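You operate a simulated robot arm through the tools that you are given. There is no shell and no other tool. Be economical: measure what you need, move in short steps, check, and stop when the job is done.

You run a simulated robot arm. Do the job below in one go: nothing can be reset, and whatever is moved stays where it is left.

## Task
Take the yellow cloth on the top of the care bench and put it away on the back of the covers table. Then put the fuse that says "20 amp" from the top of the care bench on the haul-off ledge. Then take the green filter and put it on top of the green roll on the top of the care bench. Then shut the clips drawer. Then take the soap tin on the upper deck of the trolley and put it away on the top of the care bench. Then stack the magnet that says "light" from the inside the export carton on top of the magnet marked "medium". Then fetch the orange connector and set it in the grey basket on the joints bench top. Do these in the order given. Set down upright: green filter.

Only the result counts: the job must be done as asked and must still hold three seconds after the hand-in. Knocking over, shifting, dropping, spilling or breaking anything else fails it. Lids that push on must go on centred and level and be pressed home; caps that screw on are set level and turned clockwise until they are tight. Flat cloth is picked up by pressing the open fingertips on it (5 to 10 N) and closing them slowly along it; thin cloth reads only 2 to 8 mm in the jaws.

## Robot
A 6-joint arm with a fingered hand on a trunk, on a base that drives. Base frame: it is fixed to the floor where the robot stands at the start and does not move with it; the origin is under the middle of the robot, x ahead of it, y to its left, z up; the surface under the hand at the start is at about z = 88. Readings come in cm, rad, newtons and seconds.
With the tool pointing down near the work surface it reaches from about 34 to 80 cm from the robot's upright axis, wherever it stands. Its first joint turns from -2.007 to 2.007 rad. Places, roughly: back of the covers table (116x17 cm) [-1042, -778, 78]; basket (12x15x11 cm) [-340, -690, 90]; clips drawer [-60, -590, 60]; fuse [50, 0, 100]; green filter (6x6x9 cm) [50, 60, 90]; green roll (9x9x3 cm) [70, 50, 90]; haul-off ledge (52x12 cm) [-80, -250, 64]; magnet [-325, -750, 75]; orange connector (4x3x3 cm) [-350, -640, 90]; soap tin [-100, -775, 75]; top of the care bench [60, 40, 90]; yellow cloth (11x7x3 cm) [70, 0, 90]. Payload 4 kg.
The TCP is the grasp point between the finger pads, 2.6 cm short of the fingertips. In the tool frame z runs along the fingers and y along their closing line. The gripper opens to 16.4 cm. The gripper's body begins 7.3 cm behind the TCP. The gripper is a hand of 5 fingers: y runs from the thumb to the fingers, the wrist lies at [0, 0, -23.9] in the tool frame, and closing takes about 1.5 s.
Orientation is told as [roll, pitch, yaw] about the base's x, y, z axes, in that order, counted from this pose: with the fingers straight down and closing along the base's y, the tool's x points along the base's -x, its y along +y and its z along -z.

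## Interface
- The arm moves only by the tool servo_tool. Its argument "targets" is a list of rows, each a list of 3 entries, a list of its own where there are three numbers: the shift along the tool's x, y, z in m, then the turn, a rotation vector about the tool's x, y, z in rad, then the finger opening in m, from 0 to 0.164. In form: [[[dx, dy, dz], [ax, ay, az], claw], ...]. A call has 1 to 8 rows; each row shifts and turns the commanded pose from where the row before left it, along the tool's axes as they then stand. A row lasts 0.2 s, in which the tool goes at most 5 cm and 0.15 rad; a call with a longer step from one row to the next is refused whole, and so is a gripper value outside its range. Where a pose cannot be reached the arm comes as near as it can. A force on the tool above 40 N (or 10 N above the force at the start of the call, whichever is more), or a blocked arm, ends the call early, and 0.2 s more pass. The fingers move at their own pace (about 4.5 cm/s each) and stop on an object; they squeeze with about 27 N. The grip force told is the motor's: it shows also when the fingers shut on nothing. Time passes only in rows, and 0.2 s behind the last, so rows that do not move let the fingers close. The reply holds the time, the measured pose of the TCP, the force on the tool along the base axes, the opening and the grip force, in the units named above and with some noise, with the torque about the TCP (base axes, N m) and any sound that the robot's microphone picked up.
- Cameras (640 x 400 px; columns grow to the right, rows downward): "scene" is now at [1.28, 19.46, 173.91]; the picture's right is [0.14, -0.99, 0.00], its down [-0.81, -0.12, -0.57] and it looks along [0.56, 0.08, -0.82] (base axes); focal length 293 px, centre (320, 200). "wrist" rides on the gripper at [5.1, -7, -9.3] in the tool frame; the picture's right is [0.81, 0.59, 0.00], its down [-0.43, 0.60, -0.68] and it looks along [-0.40, 0.55, 0.74] (tool axes); focal length 270 px, centre (320, 200). There is no depth. A picture from a camera that has moved, and an enlarged one, comes with that camera's place and axes in the base frame and with its lens.
- snapshot(camera): a new picture of that camera. The clock stands still meanwhile.
- raise_lower(by): slides the trunk up (or, below 0, down) by that many cm; the arm and the scene camera ride with it, the base frame stays. It gives what a move gives, with no picture.
- roll_base(legs): drives the robot by 1 to 6 legs, each [ahead, left, turn to the left] in cm, cm and rad, along the robot's own axes; the way and the turn of a leg run together, so that a leg with both is an arc; at most 150 cm and 3.142 rad a leg. The arm and the cameras ride along, it lands a little off, and it stops where it bumps. It gives what a move gives.
- hand_shape(shape): the hand has 5 fingers and takes this shape, open, in about a second: jaw (thumb against the fingers, like two jaws); tri (thumb and two fingers); tip (a fingertip pinch); poke (one finger out to press); point (the index stretched); flat (the hand flat); cup (the hand cupped); fist (a fist). The gripper value then closes the fingers along that shape, each until it touches; the sizes above hold for jaw. It gives what a move gives, with no picture.
- pan_tilt(pan, tilt): turns the head with the scene camera to pan (to the left, within 2.705 rad either way) and tilt (down, from -0.506 to 1.204), counted from straight ahead of the robot. It gives what a move gives.
- close_up(camera, box): a new picture of the part [left, top, right, bottom] of that camera's present view, enlarged. The clock stands still meanwhile.
- finish_job(): hands the job in; it is judged then, once.

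Work in short steps. Places have to be worked out from the pictures, the camera data and where the tool is seen: move nearer, look again, correct. Check each grasp and each placing, and mend what went wrong. You have 196 turns and 182 pictures in all, those below and enlarged ones among them. Open the gripper and draw the arm clear of the work before you hand the job in, unless the task says otherwise.

The tools are called after ">>>" by a JSON object that holds its "api" and its "payload". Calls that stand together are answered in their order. servo_tool: Moves the arm, as the interface text tells. Its arguments: {"type":"object","properties":{"targets":{"type":"array"}},"required":["targets"]} The other tools are called the same way: raise_lower (by) slides the trunk up or down; hand_shape (shape) gives the hand a shape; roll_base (legs) drives the base; pan_tilt (pan, tilt) turns the head that bears the scene camera; snapshot (camera) takes a picture; close_up (camera, box) takes an enlarged picture of a part of a camera's view; finish_job () hands the job in.

At the start:

```text
time: 0.0
position: [42.65, 29.41, 118.34]
orientation: [-0.001, 0.0, 0.001]
contact_force: [-0.5, 0.5, -0.3]
torque: [0.01, 0.02, -0.02]
grip_width: 16.41
grip_force: 0.1
shape: jaw
trunk travel left (down, up): [-80.0, 19.0]
robot x, y, heading: [-0.31, 0.14, 0.003]
head pan, tilt: [0.14, 0.965]
```

scene: 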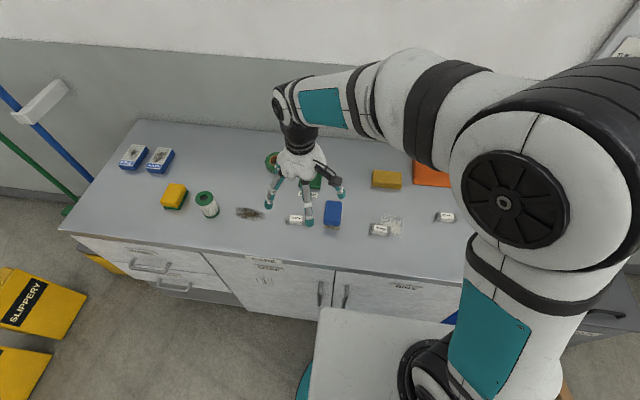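
wrist: 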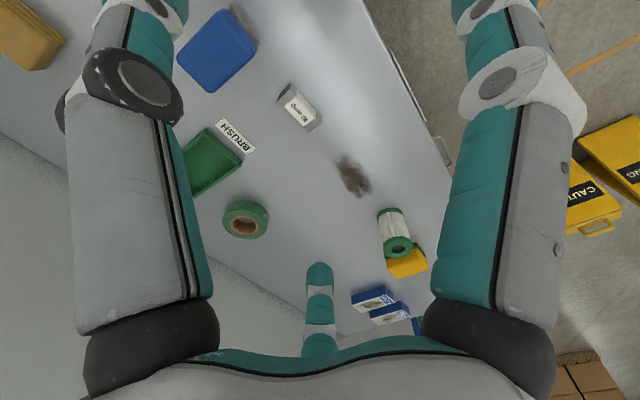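

I'll start with enlarged views of the bench to identify the objects.

>>> {"api": "close_up", "payload": {"camera": "scene", "box": [240, 140, 480, 290]}}

>>> {"api": "close_up", "payload": {"camera": "wrist", "box": [160, 0, 480, 200]}}

```text
2.67 times, centred on (360, 215) of scene
camera zoom: at [1.28, 19.46, 173.91], right [0.14, -0.99, 0.0], down [-0.81, -0.12, -0.57], along [0.56, 0.08, -0.82], focal length 780 px, centre (213, 160)
```

zoom: 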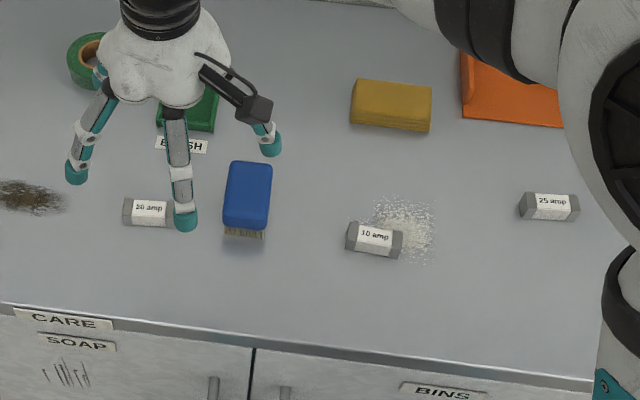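

```text
2.00 times, centred on (320, 100) of wrist
camera zoom: at [37.62, 22.56, 127.65], right [-0.81, 0.59, 0.0], down [0.43, 0.6, 0.68], along [0.4, 0.55, -0.74], focal length 541 px, centre (320, 400)
```

zoom: 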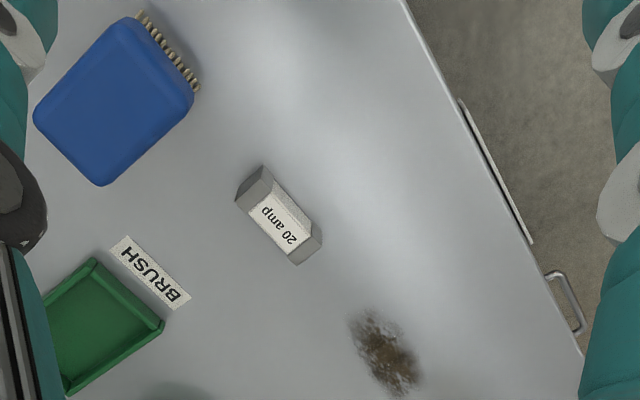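

The 20 amp fuse is the leftmost of the three fuses. The yellow cloth looks like a folded block with its middle near (70.3, 4.8) and its long side along y, so I move above it.

>>> {"api": "servo_tool", "payload": {"targets": [[[-0.0346, -0.0308, 0], [0, 0, 0], 0.164], [[-0.0346, -0.0308, 0], [0, 0, 0], 0.164], [[-0.0346, -0.0308, 0], [0, 0, 0], 0.164], [[-0.0346, -0.0308, 0], [0, 0, 0], 0.164], [[-0.0346, -0.0308, 0], [0, 0, 0], 0.164], [[-0.0346, -0.0308, 0], [0, 0, 0], 0.164], [[-0.0346, -0.0308, 0], [0, 0, 0], 0.164], [[-0.0346, -0.0308, 0], [0, 0, 0], 0.164]]}}

>>> {"api": "servo_tool", "payload": {"targets": [[[0, 0, 0.01], [0, 0, -0.143], 0.164], [[0, 0, 0.01], [0, 0, -0.143], 0.164], [[0, 0, 0.01], [0, 0, -0.143], 0.164], [[0, 0, 0.01], [0, 0, -0.143], 0.164], [[0, 0, 0.01], [0, 0, -0.143], 0.164], [[0, 0, 0.01], [0, 0, -0.143], 0.164], [[0, 0, 0.01], [0, 0, -0.143], 0.164], [[0, 0, 0.01], [0, 0, -0.143], 0.164]]}}

>>> {"api": "servo_tool", "payload": {"targets": [[[0, 0, 0.01], [0, 0, -0.143], 0.13], [[0, 0, 0.01], [0, 0, -0.143], 0.13], [[0, 0, 0.01], [0, 0, -0.141], 0.13], [[0, 0, 0], [0, 0, 0], 0.13]]}}

>>> {"api": "snapshot", "payload": {"camera": "wrist"}}

>>> {"api": "snapshot", "payload": {"camera": "scene"}}

```text
time: 1.8
position: [70.61, 4.39, 118.56]
orientation: [0.0, 0.001, -0.001]
contact_force: [-0.3, 0.2, -0.1]
torque: [0.01, 0.05, 0.02]
grip_width: 16.37
grip_force: 0.1
shape: jaw
trunk travel left (down, up): [-80.0, 19.0]
robot x, y, heading: [-0.33, -0.22, 0.002]
head pan, tilt: [0.14, 0.965]
```

```text
time: 3.6
position: [70.52, 4.74, 110.24]
orientation: [0.0, 0.0, 1.148]
contact_force: [-0.1, 0.3, -0.5]
torque: [-0.02, 0.0, 0.03]
grip_width: 16.34
grip_force: 0.1
shape: jaw
trunk travel left (down, up): [-80.0, 19.0]
robot x, y, heading: [-0.44, -0.07, 0.0]
head pan, tilt: [0.14, 0.965]
```

```text
time: 4.6
position: [70.22, 6.16, 107.24]
orientation: [-0.003, 0.015, 1.556]
contact_force: [0.2, 0.0, 0.5]
torque: [0.05, 0.03, -0.01]
grip_width: 13.02
grip_force: 0.0
shape: jaw
out of reach, approached as far as the arm can: row 3
trunk travel left (down, up): [-80.0, 19.0]
robot x, y, heading: [-0.35, 0.29, -0.001]
head pan, tilt: [0.14, 0.965]
```

```text
177 pictures are left
camera wrist: at [77.09, 1.24, 116.71], right [-0.6, -0.8, 0.01], down [-0.59, 0.45, 0.67], along [-0.54, 0.4, -0.74], focal length 270 px, centre (320, 200)
```

wrist: 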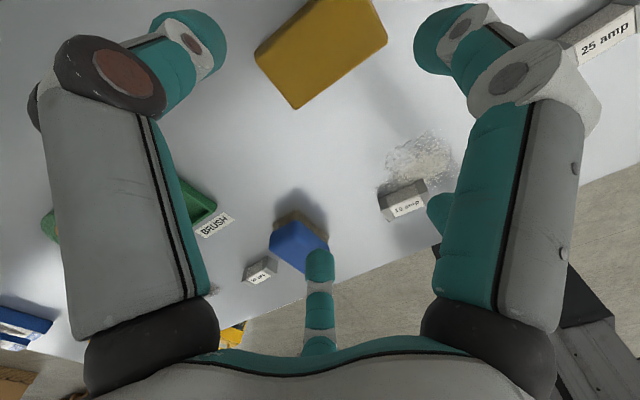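

```text
176 pictures are left
camera scene: at [1.3, 19.34, 173.92], right [0.14, -0.99, 0.0], down [-0.81, -0.11, -0.57], along [0.56, 0.08, -0.82], focal length 293 px, centre (320, 200)
```

scene: 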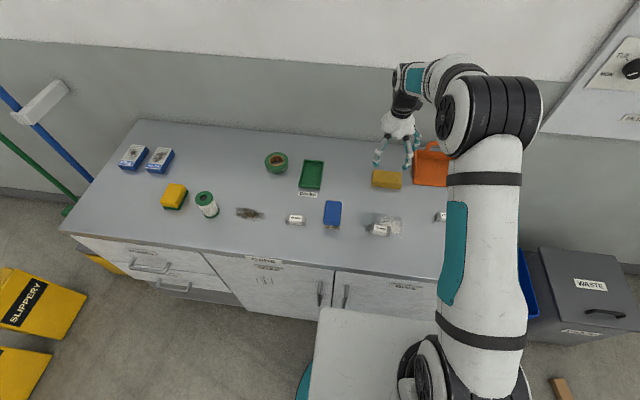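

The wrist view puts the cloth's middle at about (72, 4.6). I nudge over to it, go a little lower, and see whether the pose is reachable.

>>> {"api": "servo_tool", "payload": {"targets": [[[0.008, -0.009, 0.03], [0, 0, 0], 0.13], [[0.007, -0.009, 0.03], [0, 0, 0], 0.13], [[0, 0, 0], [0, 0, 0], 0.13]]}}

>>> {"api": "close_up", "payload": {"camera": "scene", "box": [320, 110, 480, 210]}}

>>> {"api": "snapshot", "payload": {"camera": "wrist"}}

```text
time: 5.4
position: [71.45, 6.98, 101.1]
orientation: [-0.004, 0.012, 1.559]
contact_force: [0.4, -0.1, 0.0]
torque: [0.0, 0.01, -0.01]
grip_width: 13.02
grip_force: 0.0
shape: jaw
out of reach, approached as far as the arm can: row 1, 2
trunk travel left (down, up): [-80.0, 19.0]
robot x, y, heading: [0.07, -0.02, -0.002]
head pan, tilt: [0.14, 0.965]
```

```text
4.00 times, centred on (400, 160) of scene
camera zoom: at [1.26, 19.45, 173.91], right [0.14, -0.99, 0.0], down [-0.81, -0.12, -0.57], along [0.56, 0.08, -0.82], focal length 1170 px, centre (0, 360)
```

zoom: 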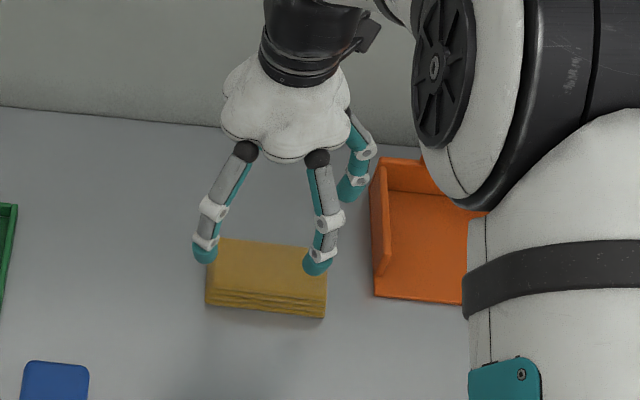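

```text
174 pictures are left
camera wrist: at [78.39, 2.03, 110.71], right [-0.6, -0.8, 0.01], down [-0.59, 0.45, 0.67], along [-0.54, 0.4, -0.74], focal length 270 px, centre (320, 200)
```

wrist: 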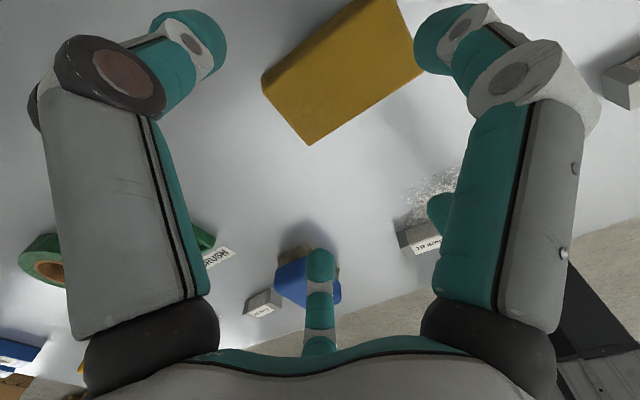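

The wrist is near a joint limit here. I lift the arm with the trunk and shift the base 20 cm to the right, so that the cloth lies at a better angle.

>>> {"api": "raise_lower", "payload": {"by": 14}}

>>> {"api": "roll_base", "payload": {"legs": [[0, -20, 0]]}}

```text
time: 7.1
position: [71.54, 6.95, 115.22]
orientation: [-0.003, 0.014, 1.56]
contact_force: [-0.1, 0.8, 0.1]
torque: [0.01, 0.0, 0.01]
grip_width: 13.02
grip_force: 0.0
shape: jaw
trunk travel left (down, up): [-94.0, 5.0]
robot x, y, heading: [0.07, -0.1, -0.001]
head pan, tilt: [0.14, 0.965]
```

```text
time: 8.7
position: [71.47, -13.33, 115.19]
orientation: [-0.003, 0.011, 1.555]
contact_force: [0.2, -0.2, -0.8]
torque: [0.01, -0.04, 0.0]
grip_width: 13.01
grip_force: 0.1
shape: jaw
trunk travel left (down, up): [-94.0, 5.0]
robot x, y, heading: [0.03, -20.21, -0.006]
head pan, tilt: [0.14, 0.965]
```

Now I move the tool back left over the cloth at (72, 4.6).

>>> {"api": "servo_tool", "payload": {"targets": [[[-0.045, -0.001, 0.02], [0, 0, 0], 0.13], [[-0.045, -0.001, 0.02], [0, 0, 0], 0.13], [[-0.045, -0.001, 0.02], [0, 0, 0], 0.13], [[-0.045, -0.001, 0.02], [0, 0, 0], 0.13], [[0, 0, 0], [0, 0, 0], 0.13]]}}

>>> {"api": "snapshot", "payload": {"camera": "wrist"}}

```text
time: 9.9
position: [72.22, 4.55, 106.81]
orientation: [-0.001, 0.013, 1.552]
contact_force: [0.4, 0.3, 0.7]
torque: [0.0, 0.01, -0.01]
grip_width: 13.01
grip_force: 0.1
shape: jaw
trunk travel left (down, up): [-94.0, 5.0]
robot x, y, heading: [0.11, -20.24, -0.001]
head pan, tilt: [0.14, 0.965]
```

```text
173 pictures are left
camera wrist: at [79.0, -0.43, 116.2], right [-0.6, -0.8, 0.01], down [-0.59, 0.45, 0.67], along [-0.54, 0.4, -0.74], focal length 270 px, centre (320, 200)
```

wrist: 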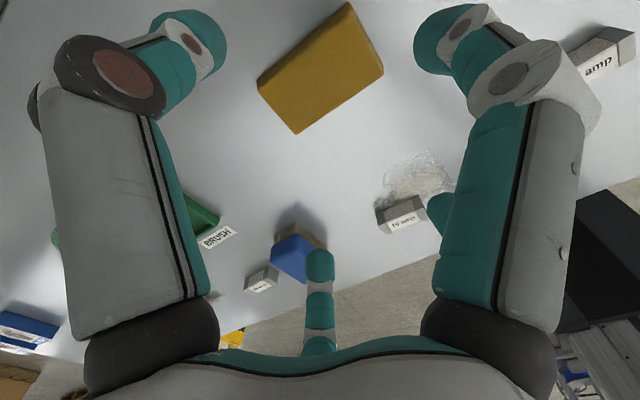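

The cloth's middle comes out at (72.5, 4.4), which is right under the tool. I descend, checking the force as I go.

>>> {"api": "servo_tool", "payload": {"targets": [[[0, -0.002, 0.04], [0, 0, 0], 0.12], [[0, 0, 0.04], [0, 0, 0], 0.12], [[0, 0, 0.03], [0, 0, 0], 0.12], [[0, 0, 0.03], [0, 0, 0], 0.12], [[0, 0, 0.01], [0, 0, 0], 0.12], [[0, 0, 0.006], [0, 0, 0], 0.12], [[0, 0, 0], [0, 0, 0], 0.12]]}}

>>> {"api": "snapshot", "payload": {"camera": "wrist"}}

```text
time: 11.5
position: [72.32, 4.33, 91.64]
orientation: [-0.002, 0.011, 1.555]
contact_force: [0.0, 0.0, 0.6]
torque: [0.03, 0.0, 0.02]
grip_width: 12.05
grip_force: 0.2
shape: jaw
trunk travel left (down, up): [-94.0, 5.0]
robot x, y, heading: [-0.01, -20.21, -0.004]
head pan, tilt: [0.14, 0.965]
```

```text
172 pictures are left
camera wrist: at [79.21, -0.59, 101.01], right [-0.6, -0.8, 0.01], down [-0.59, 0.45, 0.67], along [-0.54, 0.4, -0.74], focal length 270 px, centre (320, 200)
```

wrist: 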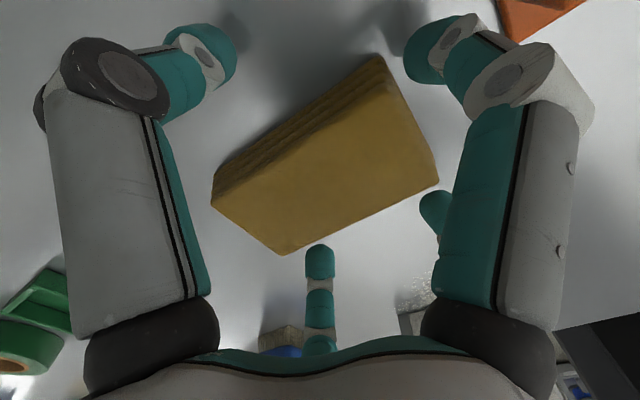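

The cloth sits between the fingers, so I close on it.

>>> {"api": "servo_tool", "payload": {"targets": [[[0, 0, 0.004], [0, 0, 0], 0.08], [[0, 0, 0], [0, 0, 0], 0.07], [[0, 0, 0], [0, 0, 0], 0.05], [[0, 0, 0], [0, 0, 0], 0.03], [[0, 0, 0], [0, 0, 0], 0.0], [[0, 0, 0], [0, 0, 0], 0.0], [[0, 0, 0], [0, 0, 0], 0.0], [[0, 0, 0], [0, 0, 0], 0.0]]}}

>>> {"api": "servo_tool", "payload": {"targets": [[[0, 0, -0.01], [0, 0, 0], 0.0], [[0, 0, -0.03], [0, 0, 0], 0.0], [[0, 0, -0.04], [0, 0, 0], 0.0], [[0, 0, -0.04], [0, 0, 0], 0.0], [[0, 0, 0], [0, 0, 0], 0.0]]}}

>>> {"api": "snapshot", "payload": {"camera": "wrist"}}

>>> {"api": "pan_tilt", "payload": {"pan": -2.4, "tilt": 0.3}}

>>> {"api": "snapshot", "payload": {"camera": "scene"}}

>>> {"api": "pan_tilt", "payload": {"pan": 2.6, "tilt": 0.3}}

>>> {"api": "snapshot", "payload": {"camera": "scene"}}

```text
time: 13.3
position: [72.48, 4.28, 91.17]
orientation: [-0.002, 0.012, 1.556]
contact_force: [0.2, -0.3, 0.3]
torque: [-0.02, 0.01, -0.04]
grip_width: 7.39
grip_force: 26.9
shape: jaw
trunk travel left (down, up): [-94.0, 5.0]
robot x, y, heading: [-0.25, -19.96, 0.0]
head pan, tilt: [0.14, 0.965]
```

```text
time: 14.5
position: [72.52, 4.44, 103.11]
orientation: [0.0, 0.013, 1.554]
contact_force: [-0.1, -0.4, 0.2]
torque: [-0.05, 0.01, 0.0]
grip_width: 7.41
grip_force: 27.2
shape: jaw
trunk travel left (down, up): [-94.0, 5.0]
robot x, y, heading: [0.14, -19.82, 0.002]
head pan, tilt: [0.14, 0.965]
```

```text
171 pictures are left
camera wrist: at [79.47, -0.55, 112.58], right [-0.6, -0.8, 0.01], down [-0.59, 0.45, 0.67], along [-0.54, 0.4, -0.74], focal length 270 px, centre (320, 200)
```

wrist: 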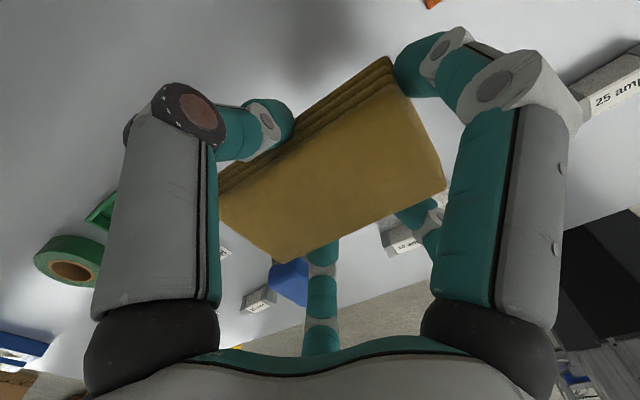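

```text
time: 16.8
position: [72.56, 4.38, 103.26]
orientation: [-0.002, 0.012, 1.555]
contact_force: [-0.5, 0.0, -0.1]
torque: [-0.01, -0.01, 0.0]
grip_width: 7.41
grip_force: 26.8
shape: jaw
trunk travel left (down, up): [-94.0, 5.0]
robot x, y, heading: [-0.27, -19.92, -0.002]
head pan, tilt: [-2.4, 0.3]
```

```text
170 pictures are left
camera scene: at [-12.68, -7.77, 193.61], right [-0.67, 0.74, 0.0], down [0.22, 0.2, -0.96], along [-0.71, -0.64, -0.3], focal length 293 px, centre (320, 200)
```

scene: 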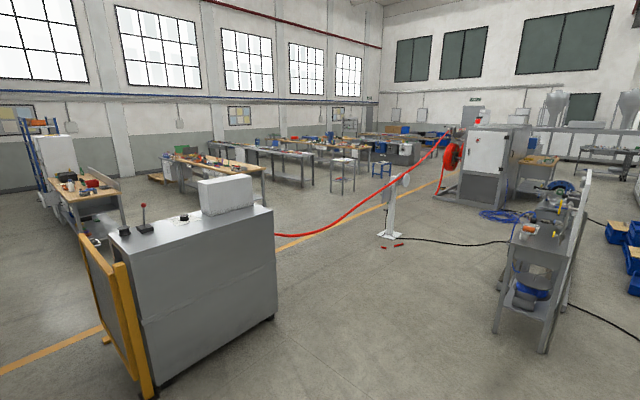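

```text
time: 20.7
position: [72.58, 4.32, 103.26]
orientation: [-0.003, 0.014, 1.555]
contact_force: [0.2, 0.4, -1.1]
torque: [-0.02, 0.03, 0.01]
grip_width: 7.43
grip_force: 27.0
shape: jaw
trunk travel left (down, up): [-94.0, 5.0]
robot x, y, heading: [-0.05, -20.16, 0.001]
head pan, tilt: [2.601, 0.3]
```

```text
169 pictures are left
camera scene: at [-13.76, 3.35, 193.61], right [0.52, 0.86, 0.0], down [0.25, -0.15, -0.96], along [-0.82, 0.5, -0.3], focal length 293 px, centre (320, 200)
```

scene: 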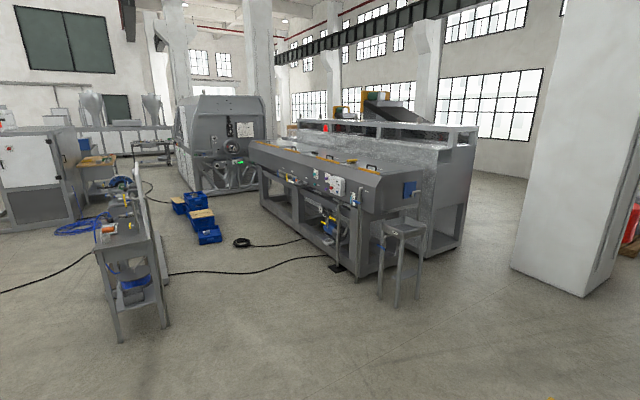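

The cloth is held (7.4 cm). The red hose line runs from the haul-off machine westward, so I need to see the right-hand side before choosing a driving route.

>>> {"api": "pan_tilt", "payload": {"pan": -1.55, "tilt": 0.4}}

>>> {"api": "snapshot", "payload": {"camera": "scene"}}

>>> {"api": "close_up", "payload": {"camera": "scene", "box": [200, 60, 640, 335]}}

```text
time: 24.1
position: [72.57, 4.35, 103.25]
orientation: [-0.001, 0.011, 1.555]
contact_force: [0.4, -0.5, -0.2]
torque: [-0.01, 0.01, 0.0]
grip_width: 7.38
grip_force: 27.3
shape: jaw
trunk travel left (down, up): [-94.0, 5.0]
robot x, y, heading: [0.07, -19.42, -0.004]
head pan, tilt: [-1.55, 0.4]
```

```text
168 pictures are left
camera scene: at [-5.61, -10.75, 192.69], right [-1.0, -0.02, 0.0], down [-0.01, 0.39, -0.92], along [0.02, -0.92, -0.39], focal length 293 px, centre (320, 200)
```

scene: 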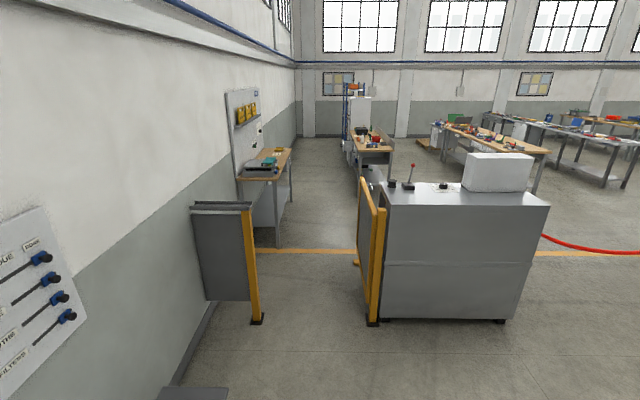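

```text
1.45 times, centred on (420, 198) of scene
camera zoom: at [-5.61, -10.75, 192.69], right [-1.0, -0.02, 0.0], down [-0.01, 0.39, -0.92], along [0.02, -0.92, -0.39], focal length 426 px, centre (174, 204)
```

zoom: 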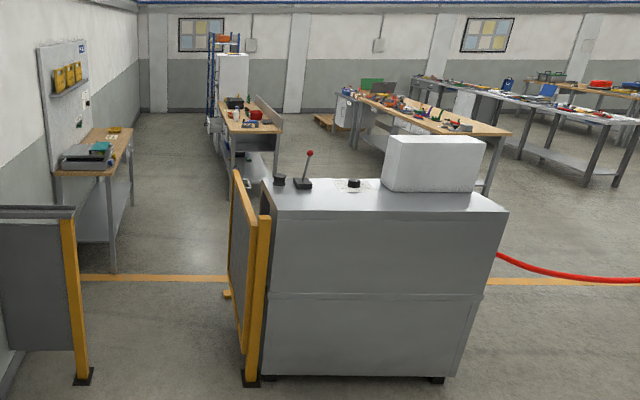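

A gate gap about 95 cm wide at y ≈ -200 (x from -45 to 52) leads to the other aisle. I lift, draw the arm in, back off, turn right, and drive through that gap.

>>> {"api": "servo_tool", "payload": {"targets": [[[0, 0, -0.04], [0, 0, 0], 0.0], [[0, 0, -0.04], [0, 0, 0.15], 0.0], [[0, 0, -0.03], [0, 0, 0.15], 0.0], [[0, 0, -0.02], [0, 0, 0.15], 0.0], [[0, 0, 0], [0, 0, 0.15], 0.0]]}}

>>> {"api": "servo_tool", "payload": {"targets": [[[0.042, 0.005, 0], [0, 0, 0], 0.0], [[0.042, 0.005, 0], [0, 0, 0], 0.0], [[0.042, 0.005, 0], [0, 0, 0], 0.0], [[0.042, 0.005, 0], [0, 0, 0], 0.0], [[0.042, 0.005, 0], [0, 0, 0], 0.0], [[0.042, 0.005, 0], [0, 0, 0], 0.0], [[0.042, 0.005, 0], [0, 0, 0], 0.0]]}}

>>> {"api": "roll_base", "payload": {"legs": [[-40, 0, 0], [0, 0, -1.571], [0, 45, 0]]}}

>>> {"api": "pan_tilt", "payload": {"pan": 0.0, "tilt": 0.5}}

>>> {"api": "snapshot", "payload": {"camera": "scene"}}

```text
time: 25.3
position: [72.51, 4.69, 116.06]
orientation: [-0.01, 0.01, 0.953]
contact_force: [-0.4, 0.1, -0.8]
torque: [-0.01, 0.01, -0.02]
grip_width: 7.37
grip_force: 27.3
shape: jaw
trunk travel left (down, up): [-94.0, 5.0]
robot x, y, heading: [-0.27, -19.8, -0.002]
head pan, tilt: [-1.55, 0.4]
```

```text
time: 26.9
position: [52.29, -17.32, 116.62]
orientation: [-0.01, 0.009, 0.955]
contact_force: [0.6, -0.4, -0.2]
torque: [0.0, 0.0, 0.01]
grip_width: 7.37
grip_force: 27.3
shape: jaw
trunk travel left (down, up): [-94.0, 5.0]
robot x, y, heading: [-0.09, -19.77, -0.003]
head pan, tilt: [-1.55, 0.4]
```

```text
time: 35.0
position: [-7.24, -74.38, 116.74]
orientation: [-0.013, 0.012, -0.692]
contact_force: [1.0, 0.7, -1.6]
torque: [-0.02, 0.1, 0.0]
grip_width: 7.34
grip_force: 27.3
shape: jaw
trunk travel left (down, up): [-94.0, 5.0]
robot x, y, heading: [-6.53, -21.86, -1.646]
head pan, tilt: [-1.55, 0.4]
stopped in leg 3: the robot was blocked; the commanded pose is now the measured one
```

```text
time: 36.6
position: [-7.7, -74.33, 116.71]
orientation: [-0.008, 0.008, -0.691]
contact_force: [-0.7, -0.3, -0.7]
torque: [0.01, 0.0, -0.02]
grip_width: 7.34
grip_force: 27.1
shape: jaw
trunk travel left (down, up): [-94.0, 5.0]
robot x, y, heading: [-6.7, -21.56, -1.647]
head pan, tilt: [0.0, 0.499]
```

```text
166 pictures are left
camera scene: at [11.98, -26.66, 191.77], right [-1.0, 0.08, 0.0], down [0.04, 0.48, -0.88], along [-0.07, -0.88, -0.48], focal length 293 px, centre (320, 200)
```

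scene: 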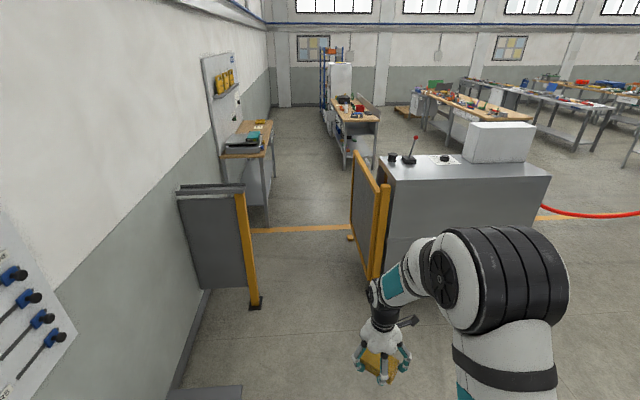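

The base bumped on its left, probably against the bench front, so it is about 37 cm wide on each side. I straighten the heading, drive ahead, and centre on the gap once past the bins.

>>> {"api": "roll_base", "payload": {"legs": [[0, -3, 0], [0, 0, 0.076], [90, 0, 0]]}}

>>> {"api": "pan_tilt", "payload": {"pan": 0.0, "tilt": 0.9}}

>>> {"api": "snapshot", "payload": {"camera": "scene"}}

```text
time: 39.8
position: [-7.18, -104.35, 116.41]
orientation: [-0.003, 0.012, -0.621]
contact_force: [-0.5, -1.6, -0.7]
torque: [0.14, 0.02, 0.0]
grip_width: 7.35
grip_force: 27.7
shape: jaw
trunk travel left (down, up): [-94.0, 5.0]
robot x, y, heading: [-9.4, -51.14, -1.576]
head pan, tilt: [0.0, 0.499]
stopped in leg 3: the robot was blocked; the commanded pose is now the measured one
```

```text
time: 40.7
position: [-7.13, -103.72, 116.56]
orientation: [-0.011, 0.008, -0.619]
contact_force: [-0.6, -1.0, 0.4]
torque: [-0.01, 0.02, 0.01]
grip_width: 7.32
grip_force: 27.3
shape: jaw
trunk travel left (down, up): [-94.0, 5.0]
robot x, y, heading: [-10.01, -51.23, -1.579]
head pan, tilt: [0.0, 0.901]
```

```text
165 pictures are left
camera scene: at [9.14, -53.18, 188.39], right [-1.0, 0.01, 0.0], down [0.0, 0.78, -0.62], along [0.0, -0.62, -0.78], focal length 293 px, centre (320, 200)
```

scene: 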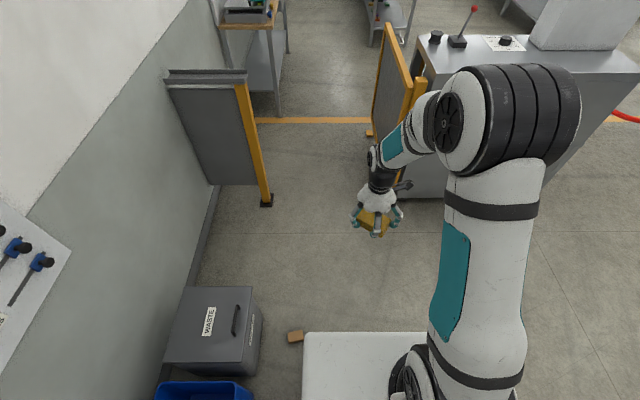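

Something near the front-left corner is in the way, possibly the small wooden block. I look down to the left of the base.

>>> {"api": "pan_tilt", "payload": {"pan": 0.7, "tilt": 1.2}}

>>> {"api": "snapshot", "payload": {"camera": "scene"}}

```text
time: 41.8
position: [-7.16, -103.81, 116.67]
orientation: [-0.01, 0.01, -0.618]
contact_force: [0.1, 0.5, -0.7]
torque: [0.02, -0.03, -0.01]
grip_width: 7.32
grip_force: 26.7
shape: jaw
trunk travel left (down, up): [-94.0, 5.0]
robot x, y, heading: [-9.61, -51.64, -1.576]
head pan, tilt: [0.7, 1.201]
```

```text
164 pictures are left
camera scene: at [12.77, -49.88, 186.41], right [-0.77, -0.64, 0.0], down [-0.6, 0.72, -0.36], along [0.23, -0.28, -0.93], focal length 293 px, centre (320, 200)
```

scene: 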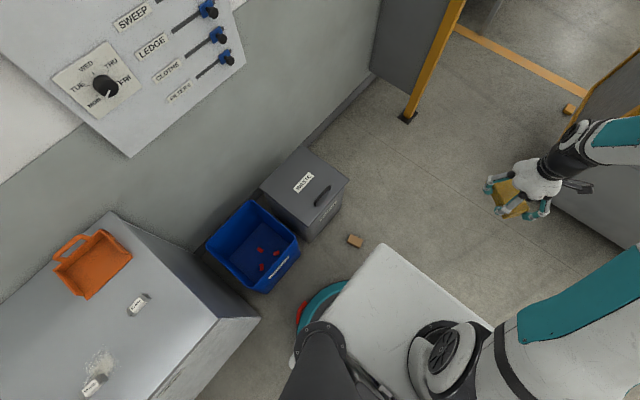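

The small wooden block by the front-left corner is probably what stopped me. I sidestep right 9 cm, pass it, then centre on the gate.

>>> {"api": "roll_base", "payload": {"legs": [[0, -9, 0.004], [96, 0, 0]]}}

>>> {"api": "snapshot", "payload": {"camera": "scene"}}

```text
time: 47.4
position: [-16.39, -197.97, 116.76]
orientation: [-0.008, 0.008, -0.62]
contact_force: [0.7, 0.5, -1.4]
torque: [0.03, 0.01, -0.02]
grip_width: 7.31
grip_force: 26.9
shape: jaw
trunk travel left (down, up): [-94.0, 5.0]
robot x, y, heading: [-18.95, -145.77, -1.578]
head pan, tilt: [0.7, 1.201]
```

```text
163 pictures are left
camera scene: at [3.49, -144.3, 186.4], right [-0.77, -0.64, 0.0], down [-0.6, 0.72, -0.36], along [0.23, -0.28, -0.93], focal length 293 px, centre (320, 200)
```

scene: 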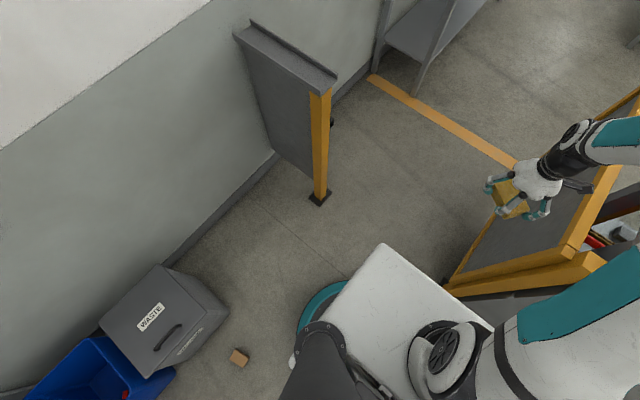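

I passed the block cleanly. Now I centre on the gap and drive through.

>>> {"api": "roll_base", "payload": {"legs": [[0, 22, 0.007], [150, 0, 0]]}}

>>> {"api": "pan_tilt", "payload": {"pan": -1.2, "tilt": 0.35}}

>>> {"api": "snapshot", "payload": {"camera": "scene"}}

>>> {"api": "pan_tilt", "payload": {"pan": 0.0, "tilt": 0.4}}

>>> {"api": "snapshot", "payload": {"camera": "scene"}}

```text
time: 56.3
position: [7.27, -353.44, 116.61]
orientation: [-0.009, 0.009, -0.598]
contact_force: [-0.2, -0.9, 0.8]
torque: [-0.03, 0.01, 0.0]
grip_width: 7.3
grip_force: 27.3
shape: jaw
trunk travel left (down, up): [-94.0, 5.0]
robot x, y, heading: [3.39, -301.15, -1.557]
head pan, tilt: [0.7, 1.201]
```

```text
time: 58.2
position: [7.22, -353.58, 116.73]
orientation: [-0.009, 0.008, -0.599]
contact_force: [-1.0, -0.5, 0.0]
torque: [0.0, -0.01, -0.01]
grip_width: 7.31
grip_force: 27.0
shape: jaw
trunk travel left (down, up): [-94.0, 5.0]
robot x, y, heading: [3.35, -301.26, -1.559]
head pan, tilt: [-1.201, 0.351]
```

```text
162 pictures are left
camera scene: at [13.54, -298.63, 193.14], right [-0.38, 0.93, 0.0], down [0.32, 0.13, -0.94], along [-0.87, -0.35, -0.34], focal length 293 px, centre (320, 200)
```

scene: 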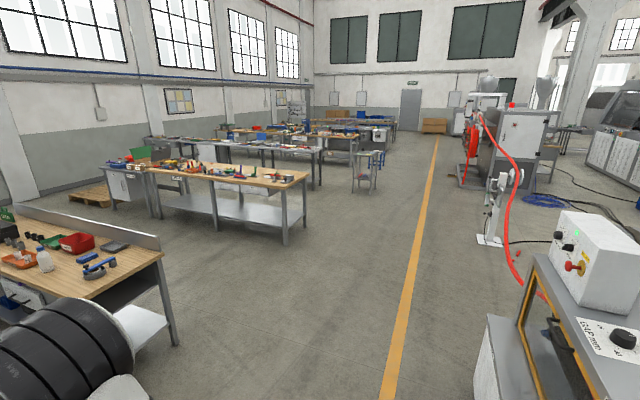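

```text
time: 59.6
position: [7.23, -353.42, 116.69]
orientation: [-0.007, 0.009, -0.597]
contact_force: [0.3, -0.1, 0.1]
torque: [0.02, -0.01, 0.0]
grip_width: 7.32
grip_force: 27.4
shape: jaw
trunk travel left (down, up): [-94.0, 5.0]
robot x, y, heading: [3.71, -301.72, -1.555]
head pan, tilt: [0.0, 0.4]
```

```text
161 pictures are left
camera scene: at [22.3, -304.37, 192.69], right [-1.0, -0.02, 0.0], down [-0.01, 0.39, -0.92], along [0.01, -0.92, -0.39], focal length 293 px, centre (320, 200)
```

scene: 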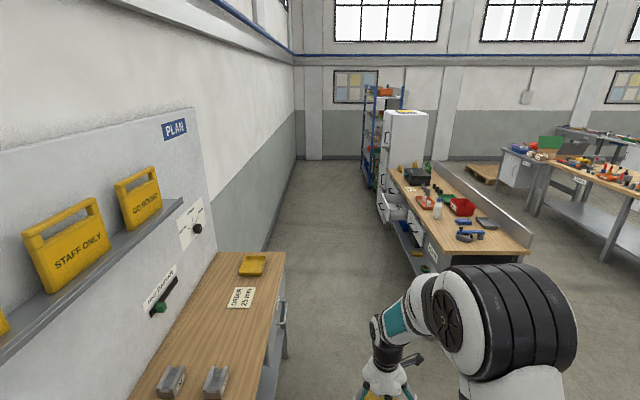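

I'm through the gate. I take a zoomed look west towards the covers table region.

>>> {"api": "pan_tilt", "payload": {"pan": -1.2, "tilt": 0.25}}

>>> {"api": "close_up", "payload": {"camera": "scene", "box": [200, 130, 440, 280]}}

```text
time: 61.0
position: [7.27, -353.58, 116.76]
orientation: [-0.009, 0.009, -0.6]
contact_force: [-0.2, 0.2, 0.0]
torque: [0.03, -0.02, -0.03]
grip_width: 7.34
grip_force: 27.6
shape: jaw
trunk travel left (down, up): [-94.0, 5.0]
robot x, y, heading: [3.64, -301.18, -1.551]
head pan, tilt: [-1.201, 0.25]
```

```text
2.67 times, centred on (320, 205) of scene
camera zoom: at [13.51, -298.64, 194.09], right [-0.38, 0.93, 0.0], down [0.23, 0.09, -0.97], along [-0.9, -0.37, -0.25], focal length 780 px, centre (320, 187)
```

zoom: 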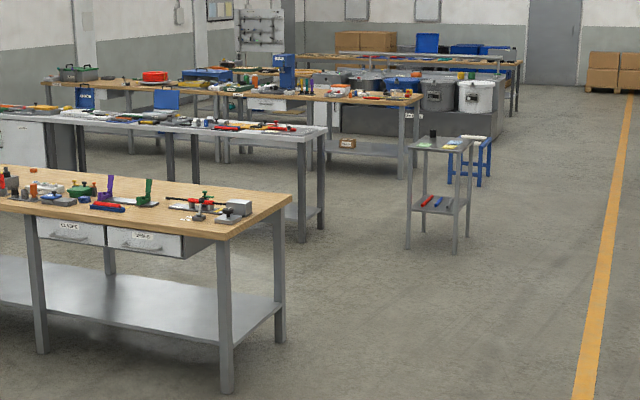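

The aisle along y ≈ -340 looks free. I go ahead a bit, turn west, and drive 600 cm.

>>> {"api": "roll_base", "payload": {"legs": [[42, 0, 0], [0, 0, -1.587], [150, 0, 0], [150, 0, 0], [150, 0, 0], [150, 0, 0]]}}

>>> {"api": "pan_tilt", "payload": {"pan": 0.5, "tilt": 0.3}}

>>> {"api": "snapshot", "payload": {"camera": "scene"}}

```text
time: 95.6
position: [-646.71, -309.66, 116.63]
orientation: [-0.008, 0.009, -2.225]
contact_force: [-0.7, -0.9, -1.0]
torque: [-0.06, 0.03, 0.01]
grip_width: 7.29
grip_force: 27.4
shape: jaw
trunk travel left (down, up): [-94.0, 5.0]
robot x, y, heading: [-594.27, -308.63, 3.103]
head pan, tilt: [-1.201, 0.25]
```

```text
time: 97.3
position: [-646.75, -309.65, 116.71]
orientation: [-0.009, 0.01, -2.224]
contact_force: [-0.1, 0.9, -0.9]
torque: [0.0, -0.02, 0.02]
grip_width: 7.31
grip_force: 27.0
shape: jaw
trunk travel left (down, up): [-94.0, 5.0]
robot x, y, heading: [-594.28, -308.89, 3.102]
head pan, tilt: [0.499, 0.3]
```

```text
159 pictures are left
camera scene: at [-597.33, -331.85, 193.61], right [-0.44, 0.9, 0.0], down [0.27, 0.13, -0.96], along [-0.86, -0.42, -0.3], focal length 293 px, centre (320, 200)
```

scene: 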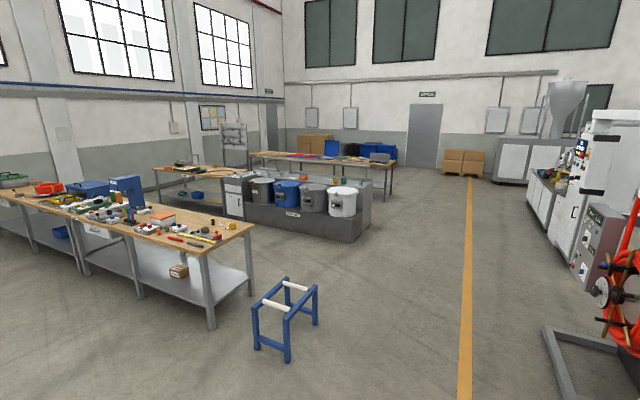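

>>> {"api": "close_up", "payload": {"camera": "scene", "box": [110, 130, 430, 330]}}

```text
2.00 times, centred on (270, 230) of scene
camera zoom: at [-597.33, -331.85, 193.61], right [-0.44, 0.9, 0.0], down [0.27, 0.13, -0.96], along [-0.86, -0.42, -0.3], focal length 585 px, centre (420, 140)
```

zoom: 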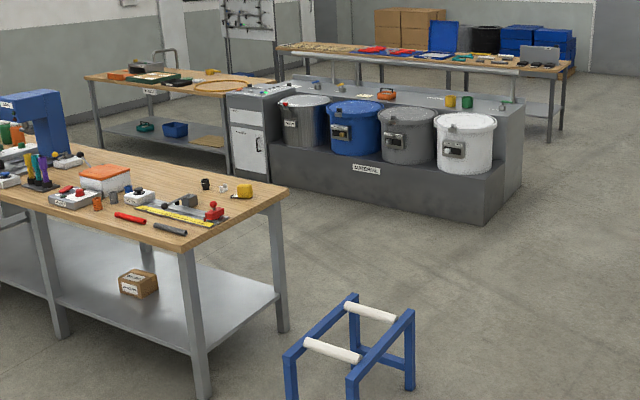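

The covers table seems to be the wooden one at x ≈ -975…-1050, with its back strip on the far (-x) side. I drive further west to see the passage behind it.

>>> {"api": "roll_base", "payload": {"legs": [[0, 0, 0.0386], [0, 25, 0], [150, 0, 0], [150, 0, 0], [150, 0, 0], [85, 0, 0]]}}

>>> {"api": "pan_tilt", "payload": {"pan": 1.4, "tilt": 0.4}}

>>> {"api": "snapshot", "payload": {"camera": "scene"}}

```text
time: 125.0
position: [-1186.01, -306.52, 116.61]
orientation: [-0.008, 0.008, -2.213]
contact_force: [0.7, -0.6, -0.1]
torque: [0.0, -0.01, 0.05]
grip_width: 7.29
grip_force: 26.7
shape: jaw
trunk travel left (down, up): [-94.0, 5.0]
robot x, y, heading: [-1133.33, -305.06, 3.111]
head pan, tilt: [0.499, 0.3]
```

```text
time: 126.2
position: [-1186.04, -306.42, 116.75]
orientation: [-0.01, 0.008, -2.214]
contact_force: [0.5, -0.1, -0.4]
torque: [0.01, -0.01, 0.01]
grip_width: 7.29
grip_force: 27.5
shape: jaw
trunk travel left (down, up): [-94.0, 5.0]
robot x, y, heading: [-1133.9, -305.25, 3.115]
head pan, tilt: [1.4, 0.4]
```

```text
157 pictures are left
camera scene: at [-1129.98, -333.09, 192.69], right [-0.98, 0.2, 0.0], down [0.08, 0.38, -0.92], along [-0.18, -0.9, -0.39], focal length 293 px, centre (320, 200)
```

scene: 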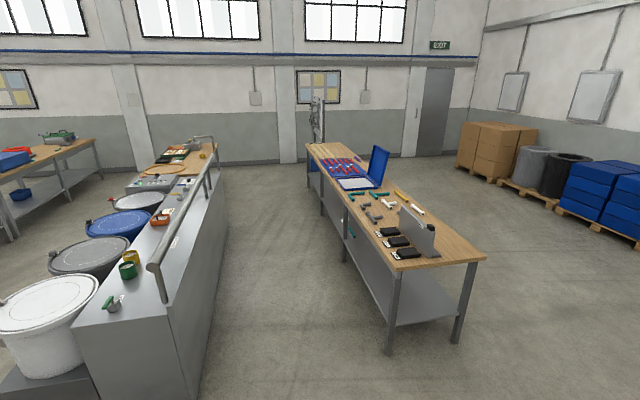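

The passage behind the station is about 130 cm wide, centred near x ≈ -1134. I turn left and drive in by 300 cm.

>>> {"api": "roll_base", "payload": {"legs": [[0, 0, 1.599], [150, 0, 0], [150, 0, 0]]}}

>>> {"api": "pan_tilt", "payload": {"pan": 0.3, "tilt": 0.5}}

>>> {"api": "snapshot", "payload": {"camera": "scene"}}

```text
time: 144.4
position: [-1159.01, -657.03, 116.66]
orientation: [-0.008, 0.009, -0.721]
contact_force: [0.1, -0.6, -0.7]
torque: [-0.03, 0.01, 0.0]
grip_width: 7.27
grip_force: 27.5
shape: jaw
trunk travel left (down, up): [-94.0, 5.0]
robot x, y, heading: [-1156.1, -604.9, -1.678]
head pan, tilt: [1.4, 0.4]
```

```text
time: 145.7
position: [-1158.98, -657.06, 116.64]
orientation: [-0.01, 0.01, -0.719]
contact_force: [0.1, 0.1, -1.0]
torque: [0.02, 0.0, 0.01]
grip_width: 7.27
grip_force: 26.9
shape: jaw
trunk travel left (down, up): [-94.0, 5.0]
robot x, y, heading: [-1156.32, -604.78, -1.678]
head pan, tilt: [0.3, 0.499]
```

```text
156 pictures are left
camera scene: at [-1135.25, -609.83, 191.77], right [-0.98, -0.19, 0.0], down [-0.09, 0.47, -0.88], along [0.17, -0.86, -0.48], focal length 293 px, centre (320, 200)
```

scene: 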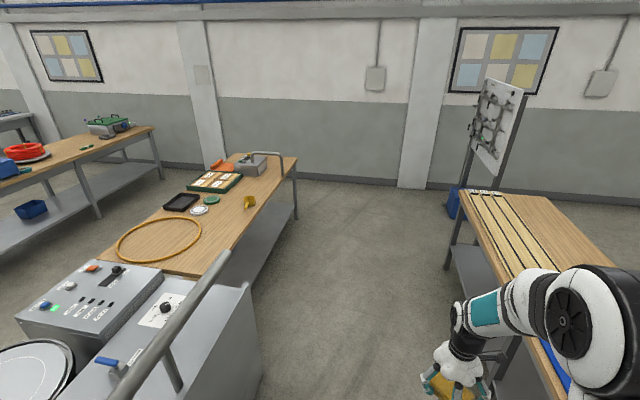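

Heading was off. I correct it, move to x ≈ -1128, drive to y ≈ -768 and turn left to face the back of the covers table.

>>> {"api": "roll_base", "payload": {"legs": [[0, 0, 0.107], [0, 26, 0], [150, 0, 0]]}}

```text
time: 155.3
position: [-1130.38, -809.85, 116.6]
orientation: [-0.006, 0.008, -0.642]
contact_force: [0.0, 0.5, 0.3]
torque: [0.04, 0.01, 0.02]
grip_width: 7.25
grip_force: 27.1
shape: jaw
trunk travel left (down, up): [-94.0, 5.0]
robot x, y, heading: [-1131.7, -757.58, -1.596]
head pan, tilt: [0.3, 0.499]
```

>>> {"api": "roll_base", "payload": {"legs": [[0, 0, 1.596], [14, 0, 0]]}}

>>> {"api": "pan_tilt", "payload": {"pan": 0.2, "tilt": 0.9}}

>>> {"api": "snapshot", "payload": {"camera": "scene"}}

```text
time: 160.6
position: [-1065.22, -752.7, 116.69]
orientation: [-0.009, 0.011, 0.986]
contact_force: [0.0, 0.3, -1.0]
torque: [0.05, 0.05, 0.0]
grip_width: 7.24
grip_force: 27.0
shape: jaw
trunk travel left (down, up): [-94.0, 5.0]
robot x, y, heading: [-1117.59, -757.11, 0.032]
head pan, tilt: [0.3, 0.499]
```

```text
time: 161.5
position: [-1065.35, -752.65, 116.57]
orientation: [-0.009, 0.009, 0.986]
contact_force: [0.5, 0.6, 0.4]
torque: [0.0, 0.03, -0.02]
grip_width: 7.26
grip_force: 27.0
shape: jaw
trunk travel left (down, up): [-94.0, 5.0]
robot x, y, heading: [-1117.64, -756.86, 0.031]
head pan, tilt: [0.201, 0.901]
```

```text
155 pictures are left
camera scene: at [-1116.56, -736.99, 188.39], right [0.23, -0.97, 0.0], down [-0.76, -0.18, -0.62], along [0.61, 0.14, -0.78], focal length 293 px, centre (320, 200)
```

scene: 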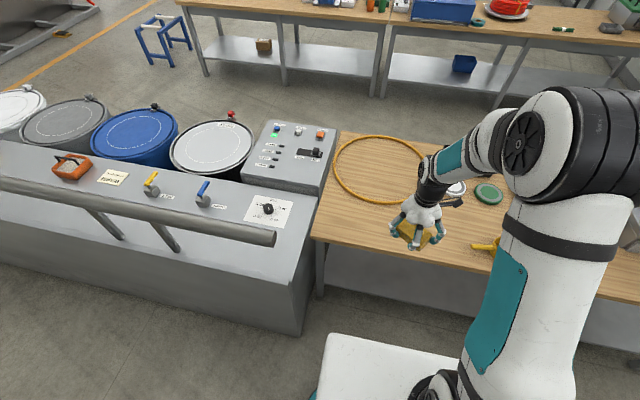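

The table's back edge is at x ≈ -1050. There is a free spot at (-1042, -766), between the ring and the yellow part. I turn the hand and move over it.

>>> {"api": "servo_tool", "payload": {"targets": [[[0, 0, 0], [0, 0, -0.117], 0.0], [[0, 0, 0], [0, 0, -0.117], 0.0], [[0.0, 0.0, 0], [0, 0, -0.117], 0.0], [[0.015, -0.045, 0.0], [0, 0, 0], 0.0], [[0.015, -0.045, 0.02], [0, 0, 0], 0.0], [[0.015, -0.045, 0.02], [0, 0, 0], 0.0], [[0.015, -0.045, 0.02], [0, 0, 0], 0.0], [[0.015, -0.045, 0.02], [0, 0, 0], 0.0]]}}

>>> {"api": "snapshot", "payload": {"camera": "scene"}}

>>> {"api": "snapshot", "payload": {"camera": "wrist"}}

```text
refused: row 5 steps farther than a row can; nothing moved
```

```text
154 pictures are left
camera scene: at [-1116.56, -736.99, 188.39], right [0.23, -0.97, 0.0], down [-0.76, -0.18, -0.62], along [0.61, 0.14, -0.78], focal length 293 px, centre (320, 200)
```

scene: 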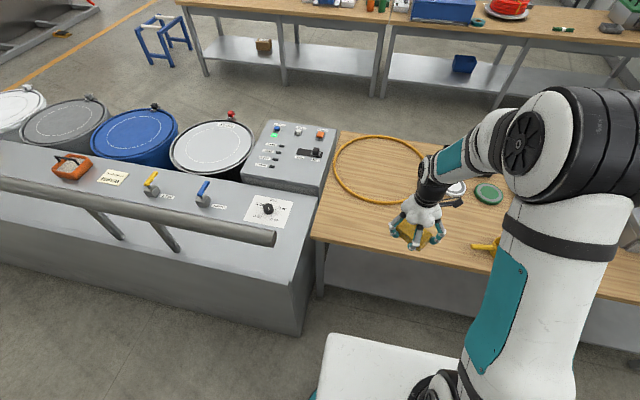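

```text
153 pictures are left
camera wrist: at [-1062.36, -760.51, 126.11], right [-0.94, -0.35, 0.0], down [-0.26, 0.7, 0.67], along [-0.24, 0.62, -0.74], focal length 270 px, centre (320, 200)
```

wrist: 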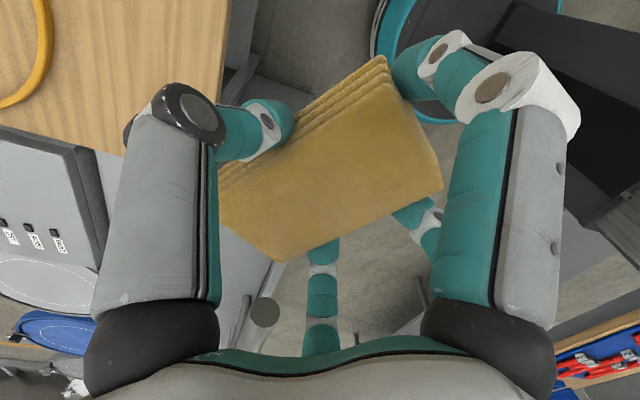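

Row 5 was too long, so I use smaller steps.

>>> {"api": "servo_tool", "payload": {"targets": [[[0, 0, 0], [0, 0, -0.117], 0.0], [[0, 0, 0], [0, 0, -0.117], 0.0], [[0.0, 0.0, 0], [0, 0, -0.117], 0.0], [[0.016, -0.045, 0.0], [0, 0, 0], 0.0], [[0.016, -0.045, 0.01], [0, 0, 0], 0.0], [[0.016, -0.045, 0.01], [0, 0, 0], 0.0], [[0.016, -0.045, 0.01], [0, 0, 0], 0.0], [[0.011, -0.045, 0.01], [0, 0, 0], 0.0]]}}

>>> {"api": "servo_tool", "payload": {"targets": [[[0, -0.033, 0.03], [0, 0, 0], 0.0], [[0, 0, 0.045], [0, 0, 0], 0.0], [[0, 0, 0.045], [0, 0, 0], 0.0], [[0, 0, 0.04], [0, 0, 0], 0.0], [[0, 0, 0.02], [0, 0, 0], 0.0], [[0, 0, 0], [0, 0, 0], 0.0]]}}

>>> {"api": "snapshot", "payload": {"camera": "scene"}}

>>> {"api": "snapshot", "payload": {"camera": "wrist"}}

```text
time: 163.3
position: [-1045.0, -765.26, 112.7]
orientation: [-0.003, 0.019, 1.331]
contact_force: [0.3, -0.1, -0.4]
torque: [-0.01, 0.01, -0.02]
grip_width: 7.24
grip_force: 26.9
shape: jaw
trunk travel left (down, up): [-94.0, 5.0]
robot x, y, heading: [-1117.52, -756.62, 0.027]
head pan, tilt: [0.201, 0.901]
```

```text
time: 164.7
position: [-1042.18, -766.15, 94.79]
orientation: [-0.007, 0.022, 1.327]
contact_force: [0.4, -0.4, -0.7]
torque: [0.0, -0.03, 0.01]
grip_width: 7.2
grip_force: 26.8
shape: jaw
trunk travel left (down, up): [-94.0, 5.0]
robot x, y, heading: [-1117.59, -756.94, 0.033]
head pan, tilt: [0.201, 0.901]
```

```text
152 pictures are left
camera scene: at [-1116.58, -737.01, 188.39], right [0.23, -0.97, 0.0], down [-0.76, -0.18, -0.62], along [0.6, 0.14, -0.78], focal length 293 px, centre (320, 200)
```

scene: 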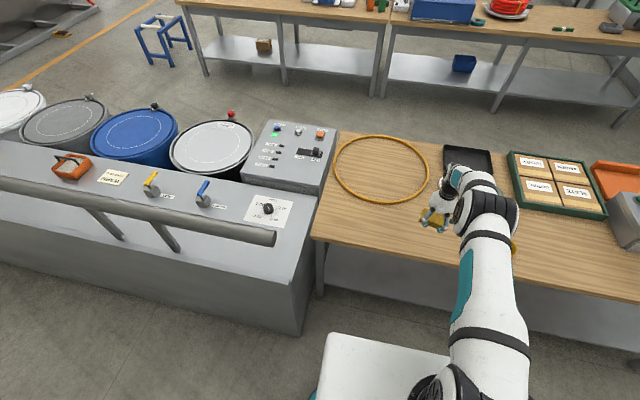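

```text
151 pictures are left
camera wrist: at [-1036.68, -772.39, 104.2], right [-0.76, -0.64, 0.01], down [-0.48, 0.58, 0.66], along [-0.44, 0.5, -0.75], focal length 270 px, centre (320, 200)
```

wrist: 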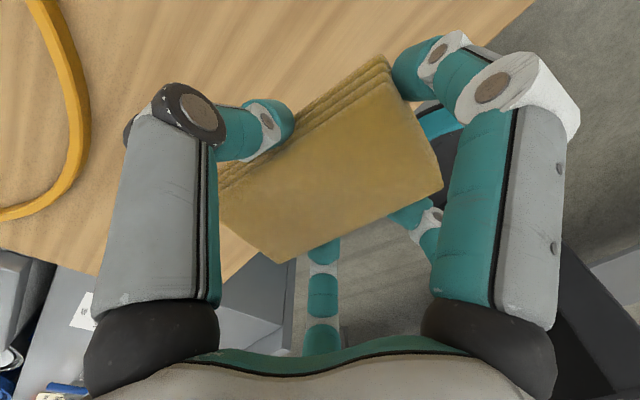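

The spot is good: the edge is at -1051 and the tool is at -1042. I lower until I feel contact.

>>> {"api": "servo_tool", "payload": {"targets": [[[0, 0, 0.04], [0, 0, 0], 0.0], [[0, 0, 0.04], [0, 0, 0], 0.0], [[0, 0, 0.03], [0, 0, 0], 0.0], [[0, 0, 0.01], [0, 0, 0], 0.0], [[0, 0, 0.006], [0, 0, 0], 0.0], [[0, 0, 0.004], [0, 0, 0], 0.0]]}}

```text
time: 166.1
position: [-1044.21, -765.33, 82.84]
orientation: [-0.003, 0.02, 1.33]
contact_force: [0.0, 0.1, -0.4]
torque: [-0.03, 0.01, -0.01]
grip_width: 7.2
grip_force: 26.6
shape: jaw
out of reach, approached as far as the arm can: row 2, 3, 4, 6
trunk travel left (down, up): [-94.0, 5.0]
robot x, y, heading: [-1117.47, -756.98, 0.03]
head pan, tilt: [0.201, 0.901]
```

The arm is at its reach limit, so I drive the base 4 cm closer and lower with the trunk.

>>> {"api": "raise_lower", "payload": {"by": 2}}

>>> {"api": "roll_base", "payload": {"legs": [[4, 0, 0]]}}

>>> {"api": "raise_lower", "payload": {"by": -2.8}}

>>> {"api": "servo_tool", "payload": {"targets": [[[0, 0, 0.003], [0, 0, 0], 0.0], [[0, 0, 0.003], [0, 0, 0], 0.0]]}}

```text
time: 166.7
position: [-1044.08, -765.3, 84.96]
orientation: [-0.006, 0.017, 1.333]
contact_force: [0.6, -0.2, -0.4]
torque: [0.0, 0.02, -0.02]
grip_width: 7.23
grip_force: 26.3
shape: jaw
trunk travel left (down, up): [-96.0, 3.0]
robot x, y, heading: [-1117.55, -756.81, 0.03]
head pan, tilt: [0.201, 0.901]
```

```text
time: 167.6
position: [-1040.06, -765.24, 84.88]
orientation: [-0.006, 0.017, 1.332]
contact_force: [0.2, 0.0, -1.6]
torque: [0.0, 0.03, -0.02]
grip_width: 7.2
grip_force: 26.7
shape: jaw
trunk travel left (down, up): [-96.0, 3.0]
robot x, y, heading: [-1113.58, -756.85, 0.03]
head pan, tilt: [0.201, 0.901]
```

```text
time: 168.3
position: [-1040.21, -765.31, 82.08]
orientation: [-0.008, 0.016, 1.33]
contact_force: [-0.4, -0.4, -0.5]
torque: [-0.01, -0.02, -0.01]
grip_width: 7.19
grip_force: 27.1
shape: jaw
trunk travel left (down, up): [-93.2, 5.8]
robot x, y, heading: [-1113.46, -756.74, 0.026]
head pan, tilt: [0.201, 0.901]
```

```text
time: 168.9
position: [-1040.43, -765.12, 81.65]
orientation: [-0.008, 0.019, 1.332]
contact_force: [-0.4, -0.1, -0.2]
torque: [0.01, 0.0, 0.02]
grip_width: 7.21
grip_force: 27.1
shape: jaw
trunk travel left (down, up): [-93.2, 5.8]
robot x, y, heading: [-1113.69, -756.86, 0.03]
head pan, tilt: [0.201, 0.901]
```

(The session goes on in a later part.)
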